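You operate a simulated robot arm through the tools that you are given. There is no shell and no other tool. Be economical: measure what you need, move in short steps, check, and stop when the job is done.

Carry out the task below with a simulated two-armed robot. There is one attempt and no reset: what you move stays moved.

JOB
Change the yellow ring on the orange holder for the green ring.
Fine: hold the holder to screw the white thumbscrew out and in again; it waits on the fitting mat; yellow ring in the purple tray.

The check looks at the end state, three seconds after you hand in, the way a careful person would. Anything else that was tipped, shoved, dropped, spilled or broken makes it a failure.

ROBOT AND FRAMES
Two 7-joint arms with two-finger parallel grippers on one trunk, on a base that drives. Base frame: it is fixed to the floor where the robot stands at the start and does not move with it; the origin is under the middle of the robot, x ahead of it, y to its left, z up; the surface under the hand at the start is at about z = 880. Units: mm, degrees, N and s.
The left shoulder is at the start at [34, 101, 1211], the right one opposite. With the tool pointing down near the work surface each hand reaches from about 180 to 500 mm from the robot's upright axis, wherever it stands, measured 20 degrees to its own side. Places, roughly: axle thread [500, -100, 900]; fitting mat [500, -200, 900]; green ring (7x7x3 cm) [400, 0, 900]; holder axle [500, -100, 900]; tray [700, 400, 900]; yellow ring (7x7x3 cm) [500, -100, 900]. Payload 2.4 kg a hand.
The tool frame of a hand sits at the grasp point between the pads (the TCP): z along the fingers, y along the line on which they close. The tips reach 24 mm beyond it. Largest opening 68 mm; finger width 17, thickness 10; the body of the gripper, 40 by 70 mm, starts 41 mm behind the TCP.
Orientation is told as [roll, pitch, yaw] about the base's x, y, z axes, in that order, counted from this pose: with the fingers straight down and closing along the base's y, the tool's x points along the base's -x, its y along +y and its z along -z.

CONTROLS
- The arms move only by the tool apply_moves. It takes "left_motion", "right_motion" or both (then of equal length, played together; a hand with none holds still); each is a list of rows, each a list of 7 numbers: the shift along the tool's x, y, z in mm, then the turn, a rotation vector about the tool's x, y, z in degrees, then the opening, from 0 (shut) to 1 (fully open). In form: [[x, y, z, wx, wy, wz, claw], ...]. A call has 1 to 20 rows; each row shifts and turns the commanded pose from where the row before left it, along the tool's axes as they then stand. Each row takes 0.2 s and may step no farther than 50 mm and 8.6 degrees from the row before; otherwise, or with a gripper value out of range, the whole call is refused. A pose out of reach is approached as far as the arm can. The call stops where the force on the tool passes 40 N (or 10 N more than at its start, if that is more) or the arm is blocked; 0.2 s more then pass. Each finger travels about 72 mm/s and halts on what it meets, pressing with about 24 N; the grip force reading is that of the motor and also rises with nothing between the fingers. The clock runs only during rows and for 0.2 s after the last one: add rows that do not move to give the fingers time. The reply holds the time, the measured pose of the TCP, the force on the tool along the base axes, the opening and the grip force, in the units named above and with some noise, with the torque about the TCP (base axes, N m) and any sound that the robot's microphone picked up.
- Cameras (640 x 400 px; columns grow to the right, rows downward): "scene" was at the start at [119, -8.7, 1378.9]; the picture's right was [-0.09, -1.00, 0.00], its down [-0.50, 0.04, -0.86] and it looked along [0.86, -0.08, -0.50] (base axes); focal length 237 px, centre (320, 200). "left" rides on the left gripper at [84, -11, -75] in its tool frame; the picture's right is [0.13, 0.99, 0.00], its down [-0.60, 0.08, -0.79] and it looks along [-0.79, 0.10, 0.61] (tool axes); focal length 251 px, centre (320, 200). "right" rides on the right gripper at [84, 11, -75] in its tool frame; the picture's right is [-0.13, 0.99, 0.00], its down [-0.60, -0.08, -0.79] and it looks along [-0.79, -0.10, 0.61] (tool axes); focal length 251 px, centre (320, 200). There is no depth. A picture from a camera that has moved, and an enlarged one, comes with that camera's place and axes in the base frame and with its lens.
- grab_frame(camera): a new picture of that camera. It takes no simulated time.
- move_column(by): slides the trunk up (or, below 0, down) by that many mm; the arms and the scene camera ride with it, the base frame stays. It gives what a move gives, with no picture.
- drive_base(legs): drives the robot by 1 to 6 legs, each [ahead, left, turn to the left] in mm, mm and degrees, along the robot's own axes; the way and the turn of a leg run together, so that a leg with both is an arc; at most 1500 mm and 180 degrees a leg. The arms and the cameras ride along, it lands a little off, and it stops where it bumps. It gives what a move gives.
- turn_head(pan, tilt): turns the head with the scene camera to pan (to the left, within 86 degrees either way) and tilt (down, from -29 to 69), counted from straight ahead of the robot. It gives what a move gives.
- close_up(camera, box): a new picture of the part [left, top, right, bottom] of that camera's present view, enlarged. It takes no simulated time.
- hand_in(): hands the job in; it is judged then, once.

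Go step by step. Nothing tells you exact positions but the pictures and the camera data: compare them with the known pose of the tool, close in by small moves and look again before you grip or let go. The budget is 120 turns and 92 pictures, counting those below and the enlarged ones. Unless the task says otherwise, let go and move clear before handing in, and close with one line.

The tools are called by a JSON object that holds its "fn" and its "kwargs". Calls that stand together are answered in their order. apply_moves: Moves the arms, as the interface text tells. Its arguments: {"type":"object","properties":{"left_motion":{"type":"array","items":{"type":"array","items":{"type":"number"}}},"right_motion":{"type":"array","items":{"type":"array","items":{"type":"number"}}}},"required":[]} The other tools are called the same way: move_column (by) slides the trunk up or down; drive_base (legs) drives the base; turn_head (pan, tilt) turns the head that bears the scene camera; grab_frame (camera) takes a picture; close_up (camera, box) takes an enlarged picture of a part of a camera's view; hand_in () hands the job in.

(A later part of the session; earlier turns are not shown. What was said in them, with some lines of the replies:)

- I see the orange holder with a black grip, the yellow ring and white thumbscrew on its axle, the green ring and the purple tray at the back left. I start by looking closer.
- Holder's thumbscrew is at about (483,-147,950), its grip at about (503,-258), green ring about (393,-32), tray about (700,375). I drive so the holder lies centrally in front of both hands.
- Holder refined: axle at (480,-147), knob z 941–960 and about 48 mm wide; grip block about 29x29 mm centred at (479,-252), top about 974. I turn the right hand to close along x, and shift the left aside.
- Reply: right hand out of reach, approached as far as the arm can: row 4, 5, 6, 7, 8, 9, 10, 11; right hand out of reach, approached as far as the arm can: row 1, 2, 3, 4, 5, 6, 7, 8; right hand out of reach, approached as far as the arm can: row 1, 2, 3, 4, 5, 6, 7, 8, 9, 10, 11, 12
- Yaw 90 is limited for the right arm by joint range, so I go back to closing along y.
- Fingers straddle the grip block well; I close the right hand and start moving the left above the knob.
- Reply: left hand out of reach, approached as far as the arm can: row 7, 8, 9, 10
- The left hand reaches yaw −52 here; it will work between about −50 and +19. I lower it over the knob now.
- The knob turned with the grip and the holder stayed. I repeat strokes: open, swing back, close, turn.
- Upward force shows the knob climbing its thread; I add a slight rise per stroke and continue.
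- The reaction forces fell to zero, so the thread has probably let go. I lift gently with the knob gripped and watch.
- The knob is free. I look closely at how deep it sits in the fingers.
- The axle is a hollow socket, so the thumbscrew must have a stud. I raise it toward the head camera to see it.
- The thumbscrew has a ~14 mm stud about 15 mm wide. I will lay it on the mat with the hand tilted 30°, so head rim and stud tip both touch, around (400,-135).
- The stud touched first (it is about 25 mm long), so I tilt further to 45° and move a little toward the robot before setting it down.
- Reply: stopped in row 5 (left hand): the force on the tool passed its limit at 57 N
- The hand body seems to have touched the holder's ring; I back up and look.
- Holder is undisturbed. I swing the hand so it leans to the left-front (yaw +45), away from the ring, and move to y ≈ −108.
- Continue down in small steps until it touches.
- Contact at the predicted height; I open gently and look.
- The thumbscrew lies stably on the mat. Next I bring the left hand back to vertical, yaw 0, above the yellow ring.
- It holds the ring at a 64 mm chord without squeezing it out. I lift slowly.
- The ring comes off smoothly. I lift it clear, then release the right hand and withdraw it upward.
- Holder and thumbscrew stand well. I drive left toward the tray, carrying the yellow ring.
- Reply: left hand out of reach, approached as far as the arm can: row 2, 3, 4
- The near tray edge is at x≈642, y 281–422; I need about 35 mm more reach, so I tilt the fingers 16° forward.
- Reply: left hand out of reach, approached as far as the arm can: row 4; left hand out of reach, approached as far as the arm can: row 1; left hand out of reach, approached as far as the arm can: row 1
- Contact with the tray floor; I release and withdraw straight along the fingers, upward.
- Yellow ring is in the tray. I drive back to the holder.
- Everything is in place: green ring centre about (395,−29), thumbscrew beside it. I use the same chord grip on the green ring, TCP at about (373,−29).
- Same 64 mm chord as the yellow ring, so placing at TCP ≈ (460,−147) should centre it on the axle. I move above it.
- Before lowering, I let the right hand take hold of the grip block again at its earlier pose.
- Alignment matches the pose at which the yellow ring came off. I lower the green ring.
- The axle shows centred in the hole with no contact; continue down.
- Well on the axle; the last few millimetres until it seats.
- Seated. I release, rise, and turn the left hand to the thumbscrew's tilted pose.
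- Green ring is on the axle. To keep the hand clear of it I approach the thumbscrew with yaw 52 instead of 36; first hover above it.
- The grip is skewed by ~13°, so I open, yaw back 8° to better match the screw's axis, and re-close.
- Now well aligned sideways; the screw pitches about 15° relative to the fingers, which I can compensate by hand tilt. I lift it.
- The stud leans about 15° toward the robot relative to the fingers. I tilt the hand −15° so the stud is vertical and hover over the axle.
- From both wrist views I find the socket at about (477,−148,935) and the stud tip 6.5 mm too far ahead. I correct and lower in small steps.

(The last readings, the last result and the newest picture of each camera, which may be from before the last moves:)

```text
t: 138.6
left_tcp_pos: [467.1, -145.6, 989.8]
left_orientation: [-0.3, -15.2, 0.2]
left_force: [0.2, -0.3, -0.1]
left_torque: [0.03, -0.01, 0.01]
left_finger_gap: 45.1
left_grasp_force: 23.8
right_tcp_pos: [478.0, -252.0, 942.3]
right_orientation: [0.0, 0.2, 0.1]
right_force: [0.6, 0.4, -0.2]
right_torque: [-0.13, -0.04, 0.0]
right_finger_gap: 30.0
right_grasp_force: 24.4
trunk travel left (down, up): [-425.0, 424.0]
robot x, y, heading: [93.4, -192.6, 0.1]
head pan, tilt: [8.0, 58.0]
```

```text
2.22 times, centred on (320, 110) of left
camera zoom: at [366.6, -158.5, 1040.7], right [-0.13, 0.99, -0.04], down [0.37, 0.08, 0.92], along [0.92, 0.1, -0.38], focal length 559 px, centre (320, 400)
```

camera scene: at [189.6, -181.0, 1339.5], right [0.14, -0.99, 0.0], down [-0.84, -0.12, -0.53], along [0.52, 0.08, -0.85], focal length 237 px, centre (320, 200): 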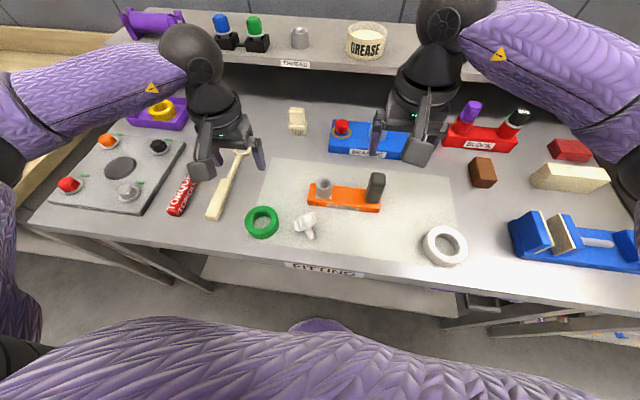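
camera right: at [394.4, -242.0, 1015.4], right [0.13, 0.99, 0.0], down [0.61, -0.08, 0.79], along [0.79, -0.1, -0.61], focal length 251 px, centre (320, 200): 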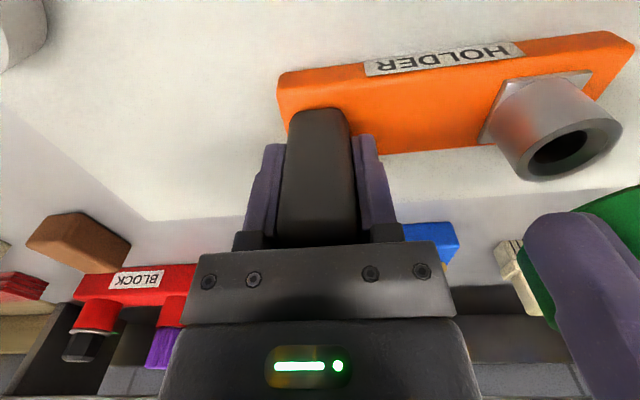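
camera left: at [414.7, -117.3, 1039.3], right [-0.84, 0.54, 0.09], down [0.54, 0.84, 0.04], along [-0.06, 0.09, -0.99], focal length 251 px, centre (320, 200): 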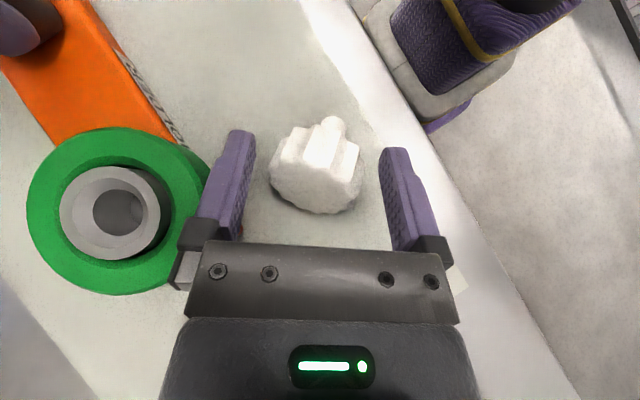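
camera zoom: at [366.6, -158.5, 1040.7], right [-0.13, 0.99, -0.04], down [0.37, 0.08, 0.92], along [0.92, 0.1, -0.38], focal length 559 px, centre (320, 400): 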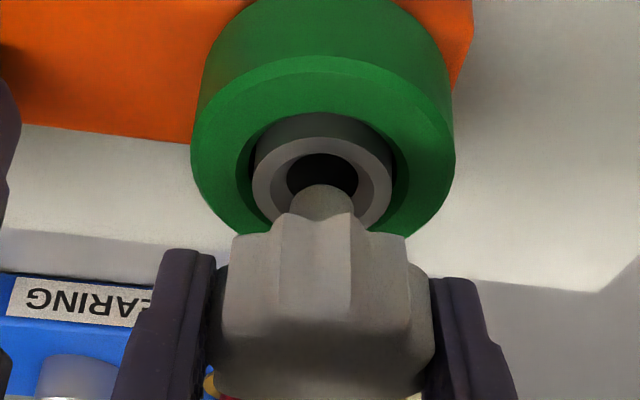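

Stud tip is just above the socket mouth and centred. I lower further, watching force.

{"fn": "apply_moves", "kwargs": {"left_motion": [[2.2, 0, 3.6, 0, 0, 0, 0], [1, 0, 3.86, 0, 0, 0, 0], [1, 0, 3.86, 0, 0, 0, 0], [0, 0, 0, 0, 0, 0, 0]]}}

```text
t: 139.6
left_tcp_pos: [467.0, -148.3, 978.0]
left_orientation: [-0.3, -15.4, 0.3]
left_force: [8.2, 5.9, 12.1]
left_torque: [0.22, -0.43, 0.06]
left_finger_gap: 45.1
left_grasp_force: 24.2
right_tcp_pos: [477.0, -252.0, 942.5]
right_orientation: [-0.1, 0.1, 0.2]
right_force: [-3.8, -3.3, -1.5]
right_torque: [0.11, -0.41, 0.29]
right_finger_gap: 30.0
right_grasp_force: 24.3
trunk travel left (down, up): [-425.0, 424.0]
robot x, y, heading: [93.0, -188.6, 0.2]
head pan, tilt: [8.0, 58.0]
```

The funnel is guiding: force says shift slightly +x, +y. I do so while lowering.

{"fn": "apply_moves", "kwargs": {"left_motion": [[-1.2, 0.8, 0.3, 0, 0, 0, 0], [0.5, 0, 1.9, 0, 0, 0, 0], [0.5, 0, 1.9, 0, 0, 0, 0], [0, 0, 0, 0, 0, 0, 0]]}}

```text
t: 140.6
left_tcp_pos: [467.4, -146.9, 973.8]
left_orientation: [-0.3, -15.2, 0.2]
left_force: [4.3, 1.7, 0.4]
left_torque: [0.12, -0.2, 0.02]
left_finger_gap: 45.2
left_grasp_force: 23.7
right_tcp_pos: [477.6, -253.1, 942.7]
right_orientation: [0.0, 0.1, 0.1]
right_force: [-4.9, -2.7, -0.3]
right_torque: [-0.1, 0.07, 0.56]
right_finger_gap: 30.1
right_grasp_force: 23.8
trunk travel left (down, up): [-425.0, 424.0]
robot x, y, heading: [91.2, -187.2, 0.4]
head pan, tilt: [8.0, 58.0]
```

{"fn": "apply_moves", "kwargs": {"left_motion": [[-0.5, 0.3, 2, 0, 0, 0, 0], [0.5, 0, 1.9, 0, 0, 0, 0], [0.5, 0, 1.9, 0, 0, 0, 0], [0.5, 0, 1.9, 0, 0, 0, 0], [0, 0, 0, 0, 0, 0, 0]]}}

{"fn": "close_up", "kwargs": {"camera": "right", "box": [440, 60, 640, 240]}}

```text
t: 141.8
left_tcp_pos: [469.3, -146.6, 965.5]
left_orientation: [-0.3, -15.3, 0.2]
left_force: [2.5, -2.2, -0.5]
left_torque: [0.0, -0.14, 0.03]
left_finger_gap: 45.1
left_grasp_force: 24.1
right_tcp_pos: [477.2, -252.4, 942.8]
right_orientation: [0.1, 0.1, 0.1]
right_force: [-2.4, 1.0, 0.4]
right_torque: [-0.09, 0.03, 0.24]
right_finger_gap: 30.0
right_grasp_force: 24.2
trunk travel left (down, up): [-425.0, 424.0]
robot x, y, heading: [90.1, -192.5, 0.4]
head pan, tilt: [8.0, 58.0]
```

```text
2.22 times, centred on (540, 150) of right
camera zoom: at [394.4, -241.9, 1015.5], right [0.13, 0.99, 0.0], down [0.61, -0.08, 0.79], along [0.79, -0.1, -0.61], focal length 559 px, centre (-169, 311)
```

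zoom: 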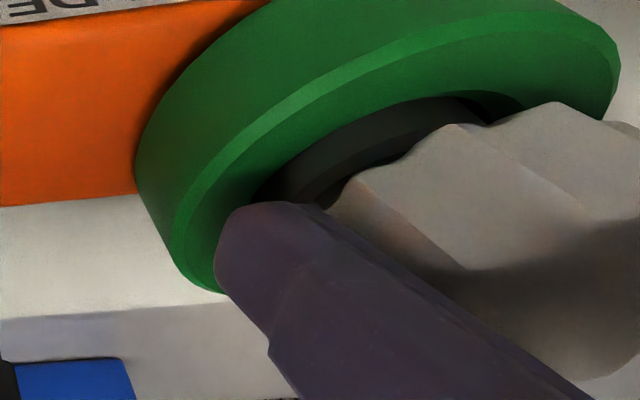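

{"fn": "apply_moves", "kwargs": {"left_motion": [[0.3, 0, 1.9, 0, 0, 0, 0], [0.3, 0, 1.9, 0, 0, 0, 0], [0, 0, 0, 0, 0, 0, 0]]}}

```text
t: 142.6
left_tcp_pos: [469.5, -146.2, 961.9]
left_orientation: [-0.4, -15.2, 0.2]
left_force: [5.4, -1.2, 1.8]
left_torque: [-0.04, -0.18, 0.04]
left_finger_gap: 45.0
left_grasp_force: 24.0
right_tcp_pos: [478.3, -252.4, 941.7]
right_orientation: [0.0, 0.1, 0.1]
right_force: [-4.7, 0.8, 0.2]
right_torque: [-0.02, -0.07, 0.41]
right_finger_gap: 29.7
right_grasp_force: 23.4
trunk travel left (down, up): [-425.0, 424.0]
robot x, y, heading: [94.6, -188.9, 0.3]
head pan, tilt: [8.0, 58.0]
```

{"fn": "apply_moves", "kwargs": {"left_motion": [[0, 0, 1.5, 0, 0, 0, 0], [0, 0, 1.5, 0, 0, 0, 0], [0, 0, 0, 0, 0, 0, 0]]}}

```text
t: 143.3
left_tcp_pos: [469.2, -146.1, 959.6]
left_orientation: [-0.3, -15.2, 0.2]
left_force: [3.9, -2.7, 8.9]
left_torque: [-0.11, -0.03, 0.04]
left_finger_gap: 45.3
left_grasp_force: 24.0
right_tcp_pos: [476.8, -251.6, 941.2]
right_orientation: [0.1, 0.1, 0.1]
right_force: [-2.7, 3.8, -2.8]
right_torque: [-0.25, -0.05, 0.29]
right_finger_gap: 29.7
right_grasp_force: 24.4
trunk travel left (down, up): [-425.0, 424.0]
robot x, y, heading: [91.3, -189.6, 0.1]
head pan, tilt: [8.0, 58.0]
```

Contact; I open, back off, level the hand and turn it to yaw +17 above the knob.

{"fn": "apply_moves", "kwargs": {"left_motion": [[0, 0, 0, 0, 0, 0, 0.8], [0, 0, 0, 0, 0, 0, 1], [0, 0, 0, 0, 0, 0, 1], [0, 0, -10, 0, 0, 0, 1], [0, 0, -20, 0, 0, 0, 1], [0, 0, -25, 0, 0, 0, 1], [0, 0, 0, 0, 7.6, 0, 1], [0, 0, 0, 0, 7.7, 0, 1], [-12, -0.5, 0, 0, 0, -8.4, 1], [-12, -4, 0, 0, 0, -8.4, 1], [0, 0, 0, 0, 0, 0, 1]]}}

{"fn": "grab_frame", "kwargs": {"camera": "left"}}

```text
t: 145.8
left_tcp_pos: [482.1, -149.5, 1013.0]
left_orientation: [-0.2, 0.2, 17.0]
left_force: [-0.2, -0.3, -0.4]
left_torque: [0.0, -0.01, 0.0]
left_finger_gap: 67.9
left_grasp_force: 0.0
right_tcp_pos: [477.1, -252.3, 941.1]
right_orientation: [0.0, 0.1, 0.1]
right_force: [-0.7, 0.6, -0.5]
right_torque: [-0.07, 0.06, 0.04]
right_finger_gap: 29.9
right_grasp_force: 23.8
trunk travel left (down, up): [-425.0, 424.0]
robot x, y, heading: [94.2, -187.5, 0.3]
head pan, tilt: [8.0, 58.0]
```

```text
6 pictures are left
camera left: at [403.3, -184.5, 1088.9], right [-0.41, 0.91, 0.0], down [0.56, 0.26, 0.79], along [0.72, 0.32, -0.61], focal length 251 px, centre (320, 200)
```

left: 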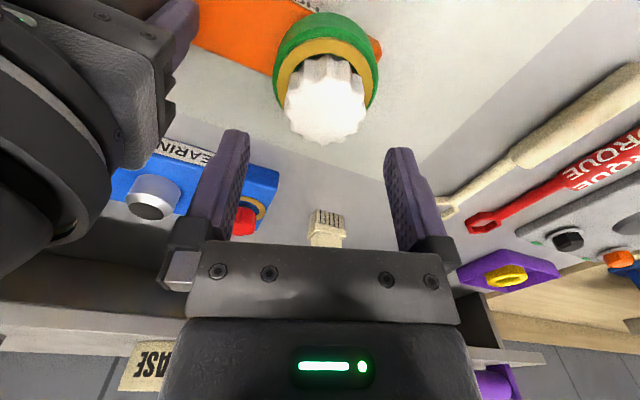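

The knob sits in the socket over the green ring. I lower, grip, and turn it clockwise.

{"fn": "apply_moves", "kwargs": {"left_motion": [[1.4, 2.9, 0, 0, 0, 0, 1], [0, 0, 15, 0, 0, 0, 1], [0, 0, 15, 0, 0, 0, 1], [0, 0, 12, 0, 0, 0, 1], [0, 0, 9, 0, 0, 0, 1], [0, 0, 0, 0, 0, 0, 1], [0, 0, 0, 0, 0, 0, 0.75], [0, 0, 0, 0, 0, 0, 0], [0, 0, 0, 0, 0, 0, 0], [0, 0, 0, 0, 0, 8.6, 0], [0, 0, 0, 0, 0, 8.6, 0], [0, 0, 0, 0, 0, 8.6, 0], [0, 0, 0, 0, 0, 8.6, 0], [0, 0, 0, 0, 0, 8.6, 0], [0, 0, 0, 0, 0, 8.6, 0], [0, 0, 0, 0, 0, 8.6, 0], [0, 0, 0, 0, 0, 8.6, 0]]}}

```text
t: 149.3
left_tcp_pos: [477.4, -147.5, 961.2]
left_orientation: [-0.3, -0.2, -52.1]
left_force: [4.4, -6.6, -6.6]
left_torque: [0.28, 0.21, 0.01]
left_finger_gap: 43.2
left_grasp_force: 24.1
right_tcp_pos: [478.8, -252.6, 940.8]
right_orientation: [0.1, 0.1, 0.0]
right_force: [-4.2, 6.8, 3.2]
right_torque: [0.04, -0.29, 0.46]
right_finger_gap: 30.1
right_grasp_force: 24.3
trunk travel left (down, up): [-425.0, 424.0]
robot x, y, heading: [93.8, -190.3, 0.4]
head pan, tilt: [8.0, 58.0]
```

The knob pulls downward, so the thread is engaged. I continue with tightening strokes.

{"fn": "apply_moves", "kwargs": {"left_motion": [[0, 0, 0, 0, 0, 0, 0.88], [0, 0, 0, 0, 0, 0, 0.88], [0, 0, 0, 0, 0, -8.6, 0.88], [0, 0, 0, 0, 0, -8.6, 0.88], [0, 0, 0, 0, 0, -8.6, 0.88], [0, 0, 0, 0, 0, -8.6, 0.88], [0, 0, 0, 0, 0, -8.6, 0.88], [0, 0, 0, 0, 0, -8.6, 0.88], [0, 0, 0, 0, 0, -8.6, 0.88], [0, 0, 0, 0, 0, -8.6, 0.88], [0, 0, 0, 0, 0, 0, 0], [0, 0, 0, 0, 0, 0, 0], [0, 0, 0.1, 0, 0, 8.6, 0], [0, 0, 0.1, 0, 0, 8.6, 0], [0, 0, 0.1, 0, 0, 8.6, 0], [0, 0, 0.1, 0, 0, 8.6, 0], [0, 0, 0.1, 0, 0, 8.6, 0], [0, 0, 0.1, 0, 0, 8.6, 0], [0, 0, 0.1, 0, 0, 8.6, 0], [0, 0, 0.1, 0, 0, 8.6, 0]]}}

{"fn": "apply_moves", "kwargs": {"left_motion": [[0, 0, 0, 0, 0, 0, 0.88], [0, 0, 0, 0, 0, 0, 0.88], [0, 0, 0, 0, 0, -8.6, 0.88], [0, 0, 0, 0, 0, -8.6, 0.88], [0, 0, 0, 0, 0, -8.6, 0.88], [0, 0, 0, 0, 0, -8.6, 0.88], [0, 0, 0, 0, 0, -8.6, 0.88], [0, 0, 0, 0, 0, -8.6, 0.88], [0, 0, 0, 0, 0, -8.6, 0.88], [0, 0, 0, 0, 0, -8.6, 0.88], [0, 0, 0, 0, 0, 0, 0], [0, 0, 0, 0, 0, 0, 0], [0, 0, 0, 0, 0, 8.6, 0], [0, 0, 0, 0, 0, 8.6, 0], [0, 0, 0, 0, 0, 8.6, 0], [0, 0, 0, 0, 0, 8.6, 0], [0, 0, 0, 0, 0, 8.6, 0], [0, 0, 0, 0, 0, 8.6, 0], [0, 0, 0, 0, 0, 8.6, 0], [0, 0, 0, 0, 0, 8.6, 0]]}}

{"fn": "apply_moves", "kwargs": {"left_motion": [[0, 0, 0, 0, 0, 0, 0.88], [0, 0, 0, 0, 0, 0, 0.88], [0, 0, 0, 0, 0, -8.6, 0.88], [0, 0, 0, 0, 0, -8.6, 0.88], [0, 0, 0, 0, 0, -8.6, 0.88], [0, 0, 0, 0, 0, -8.6, 0.88], [0, 0, 0, 0, 0, -8.6, 0.88], [0, 0, 0, 0, 0, -8.6, 0.88], [0, 0, 0, 0, 0, -8.6, 0.88], [0, 0, 0, 0, 0, -8.6, 0.88], [0, 0, 0, 0, 0, 0, 0], [0, 0, 0, 0, 0, 0, 0], [0, 0, 0, 0, 0, 8.6, 0], [0, 0, 0, 0, 0, 8.6, 0], [0, 0, 0, 0, 0, 8.6, 0], [0, 0, 0, 0, 0, 8.6, 0], [0, 0, 0, 0, 0, 8.6, 0], [0, 0, 0, 0, 0, 8.6, 0], [0, 0, 0, 0, 0, 8.6, 0], [0, 0, 0, 0, 0, 8.6, 0]]}}

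```text
t: 153.6
left_tcp_pos: [477.1, -145.8, 961.1]
left_orientation: [-0.2, -0.3, -52.0]
left_force: [2.6, 1.8, 15.9]
left_torque: [0.12, -0.06, 0.02]
left_finger_gap: 43.4
left_grasp_force: 24.2
right_tcp_pos: [477.4, -252.6, 941.5]
right_orientation: [-0.1, 0.1, 0.1]
right_force: [-0.4, 2.2, -5.2]
right_torque: [-0.04, 0.05, 0.04]
right_finger_gap: 29.9
right_grasp_force: 23.9
trunk travel left (down, up): [-425.0, 424.0]
robot x, y, heading: [91.1, -191.6, 0.4]
head pan, tilt: [8.0, 58.0]
```

```text
t: 157.8
left_tcp_pos: [478.9, -147.3, 961.6]
left_orientation: [-0.2, -0.2, -51.9]
left_force: [4.4, 5.8, 3.9]
left_torque: [0.43, 0.15, 0.65]
left_finger_gap: 43.9
left_grasp_force: 23.8
right_tcp_pos: [476.9, -252.1, 942.0]
right_orientation: [-0.1, 0.1, 0.0]
right_force: [-5.6, -4.3, 0.0]
right_torque: [0.27, -0.12, -0.26]
right_finger_gap: 30.0
right_grasp_force: 24.1
trunk travel left (down, up): [-425.0, 424.0]
robot x, y, heading: [94.0, -193.2, 0.3]
head pan, tilt: [8.0, 58.0]
```

```text
t: 161.9
left_tcp_pos: [479.5, -145.7, 960.1]
left_orientation: [-0.2, -0.2, -51.9]
left_force: [4.6, 6.7, 1.9]
left_torque: [0.14, -0.11, 0.1]
left_finger_gap: 44.0
left_grasp_force: 24.1
right_tcp_pos: [478.4, -252.0, 941.7]
right_orientation: [0.0, 0.1, 0.0]
right_force: [-2.5, -7.4, 0.8]
right_torque: [0.38, 0.03, 0.03]
right_finger_gap: 29.9
right_grasp_force: 24.0
trunk travel left (down, up): [-425.0, 424.0]
robot x, y, heading: [92.6, -190.0, 0.5]
head pan, tilt: [8.0, 58.0]
```

Torque about z rose to 0.65 N·m, a sign the screw has come up tight. One short stroke to confirm.

{"fn": "apply_moves", "kwargs": {"left_motion": [[0, 0, 0, 0, 0, 0, 0.88], [0, 0, 0, 0, 0, 0, 0.88], [0, 0, 0, 0, 0, -8.6, 0.88], [0, 0, 0, 0, 0, -8.6, 0.88], [0, 0, 0, 0, 0, -8.6, 0.88], [0, 0, 0, 0, 0, -8.6, 0.88], [0, 0, 0, 0, 0, 0, 0], [0, 0, 0, 0, 0, 0, 0], [0, 0, 0, 0, 0, 4, 0], [0, 0, 0, 0, 0, 4, 0], [0, 0, 0, 0, 0, 4, 0], [0, 0, 0, 0, 0, 0, 0]]}}

```text
t: 164.6
left_tcp_pos: [477.3, -147.0, 961.8]
left_orientation: [-0.2, 0.1, -29.5]
left_force: [-0.6, 7.4, -2.3]
left_torque: [0.36, 0.01, 0.31]
left_finger_gap: 44.8
left_grasp_force: 24.0
right_tcp_pos: [477.7, -252.6, 942.3]
right_orientation: [-0.1, 0.0, 0.1]
right_force: [-0.1, -6.4, 1.3]
right_torque: [0.27, 0.03, -0.45]
right_finger_gap: 30.3
right_grasp_force: 24.6
trunk travel left (down, up): [-425.0, 424.0]
robot x, y, heading: [91.7, -188.6, 0.4]
head pan, tilt: [8.0, 58.0]
```

It resists: tight. I release the left hand, rise clear and look.

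{"fn": "apply_moves", "kwargs": {"left_motion": [[0, 0, 0, 0, 0, 0, 1], [0, 0, 0, 0, 0, 0, 1], [0, 0, -10, 0, 0, 0, 1], [0, 0, -25, 0, 0, 0, 1], [0, 0, -35, 0, 0, 0, 1], [0, 0, -35, 0, 0, -5, 1], [0, 20, -10, 0, 0, -8, 1], [0, 30, 0, 0, 0, -8, 1], [0, 30, 0, 0, 0, -8, 1], [0, 30, 0, 0, 0, 0, 1]]}}

{"fn": "close_up", "kwargs": {"camera": "scene", "box": [250, 120, 442, 240]}}

```text
t: 166.8
left_tcp_pos: [499.2, -39.6, 1074.9]
left_orientation: [-0.5, 0.1, -0.5]
left_force: [0.2, 0.3, 0.5]
left_torque: [0.02, 0.04, -0.02]
left_finger_gap: 67.9
left_grasp_force: 0.0
right_tcp_pos: [478.0, -252.1, 942.0]
right_orientation: [-0.1, 0.1, 0.2]
right_force: [0.6, 1.3, -0.3]
right_torque: [0.08, 0.07, 0.0]
right_finger_gap: 29.7
right_grasp_force: 23.9
trunk travel left (down, up): [-425.0, 424.0]
robot x, y, heading: [92.1, -189.8, 0.3]
head pan, tilt: [8.0, 58.0]
```

```text
3.33 times, centred on (346, 180) of scene
camera zoom: at [189.7, -180.8, 1339.4], right [0.14, -0.99, 0.0], down [-0.84, -0.12, -0.53], along [0.52, 0.08, -0.85], focal length 790 px, centre (233, 267)
```

zoom: 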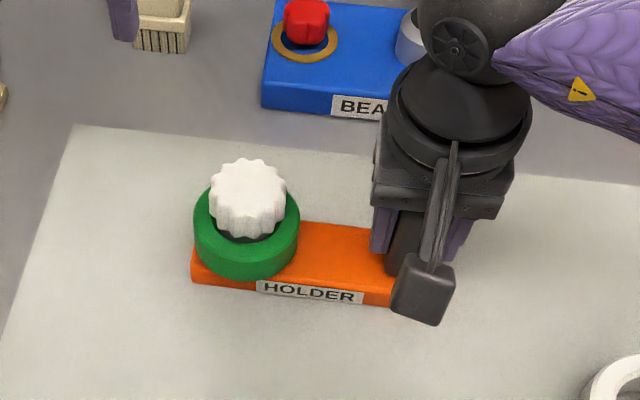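

Green ring on, thumbscrew upright and seated as before. I open the right hand, raise it clear, and take a last look.

{"fn": "apply_moves", "kwargs": {"right_motion": [[0, 0, 0, 0, 0, 0, 0.7], [0, 0, 0, 0, 0, 0, 1], [0, 0, 0, 0, 0, 0, 1], [0, 0, -10, 0, 0, 0, 1], [0, 0, -30, 0, 0, 0, 1], [0, 0, -35, 0, 0, 0, 1], [0, 0, -35, 0, 0, 0, 1], [10, -20, -20, 0, 0, 0, 1], [10, -30, 0, 0, 0, 0, 1], [0, 0, 0, 0, 0, 0, 1]]}}

{"fn": "grab_frame", "kwargs": {"camera": "scene"}}

```text
t: 168.9
left_tcp_pos: [499.2, -38.4, 1074.9]
left_orientation: [-0.3, 0.1, -0.5]
left_force: [-0.2, 0.8, 0.1]
left_torque: [-0.01, 0.0, -0.01]
left_finger_gap: 68.0
left_grasp_force: 0.0
right_tcp_pos: [458.1, -304.2, 1072.3]
right_orientation: [0.1, 0.0, 0.1]
right_force: [0.2, 0.4, -0.8]
right_torque: [0.02, 0.03, 0.01]
right_finger_gap: 68.1
right_grasp_force: 0.0
trunk travel left (down, up): [-425.0, 424.0]
robot x, y, heading: [95.4, -192.2, 0.0]
head pan, tilt: [8.0, 58.0]
```

```text
4 pictures are left
camera scene: at [189.6, -181.0, 1339.4], right [0.14, -0.99, 0.0], down [-0.84, -0.12, -0.53], along [0.52, 0.08, -0.85], focal length 237 px, centre (320, 200)
```

scene: 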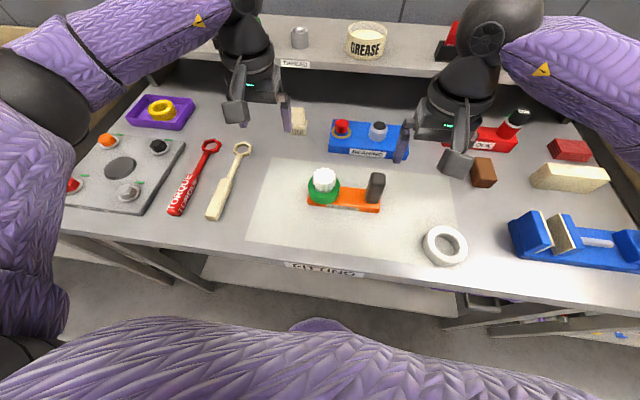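

The green ring is on the holder with the thumbscrew tight, the yellow ring lies in the purple tray, and everything else looks as it was at the start. Both hands are clear, so I hand in.

{"fn": "hand_in", "kwargs": {}}

```text
The job is handed in.
```

The yellow ring on the orange holder has been changed for the green one: green ring on the axle, thumbscrew screwed back in tight, yellow ring in the purple tray. While laying the thumbscrew on the mat, the left hand bumped something, most likely the ring on the holder (57 N), but later pictures showed nothing displaced.
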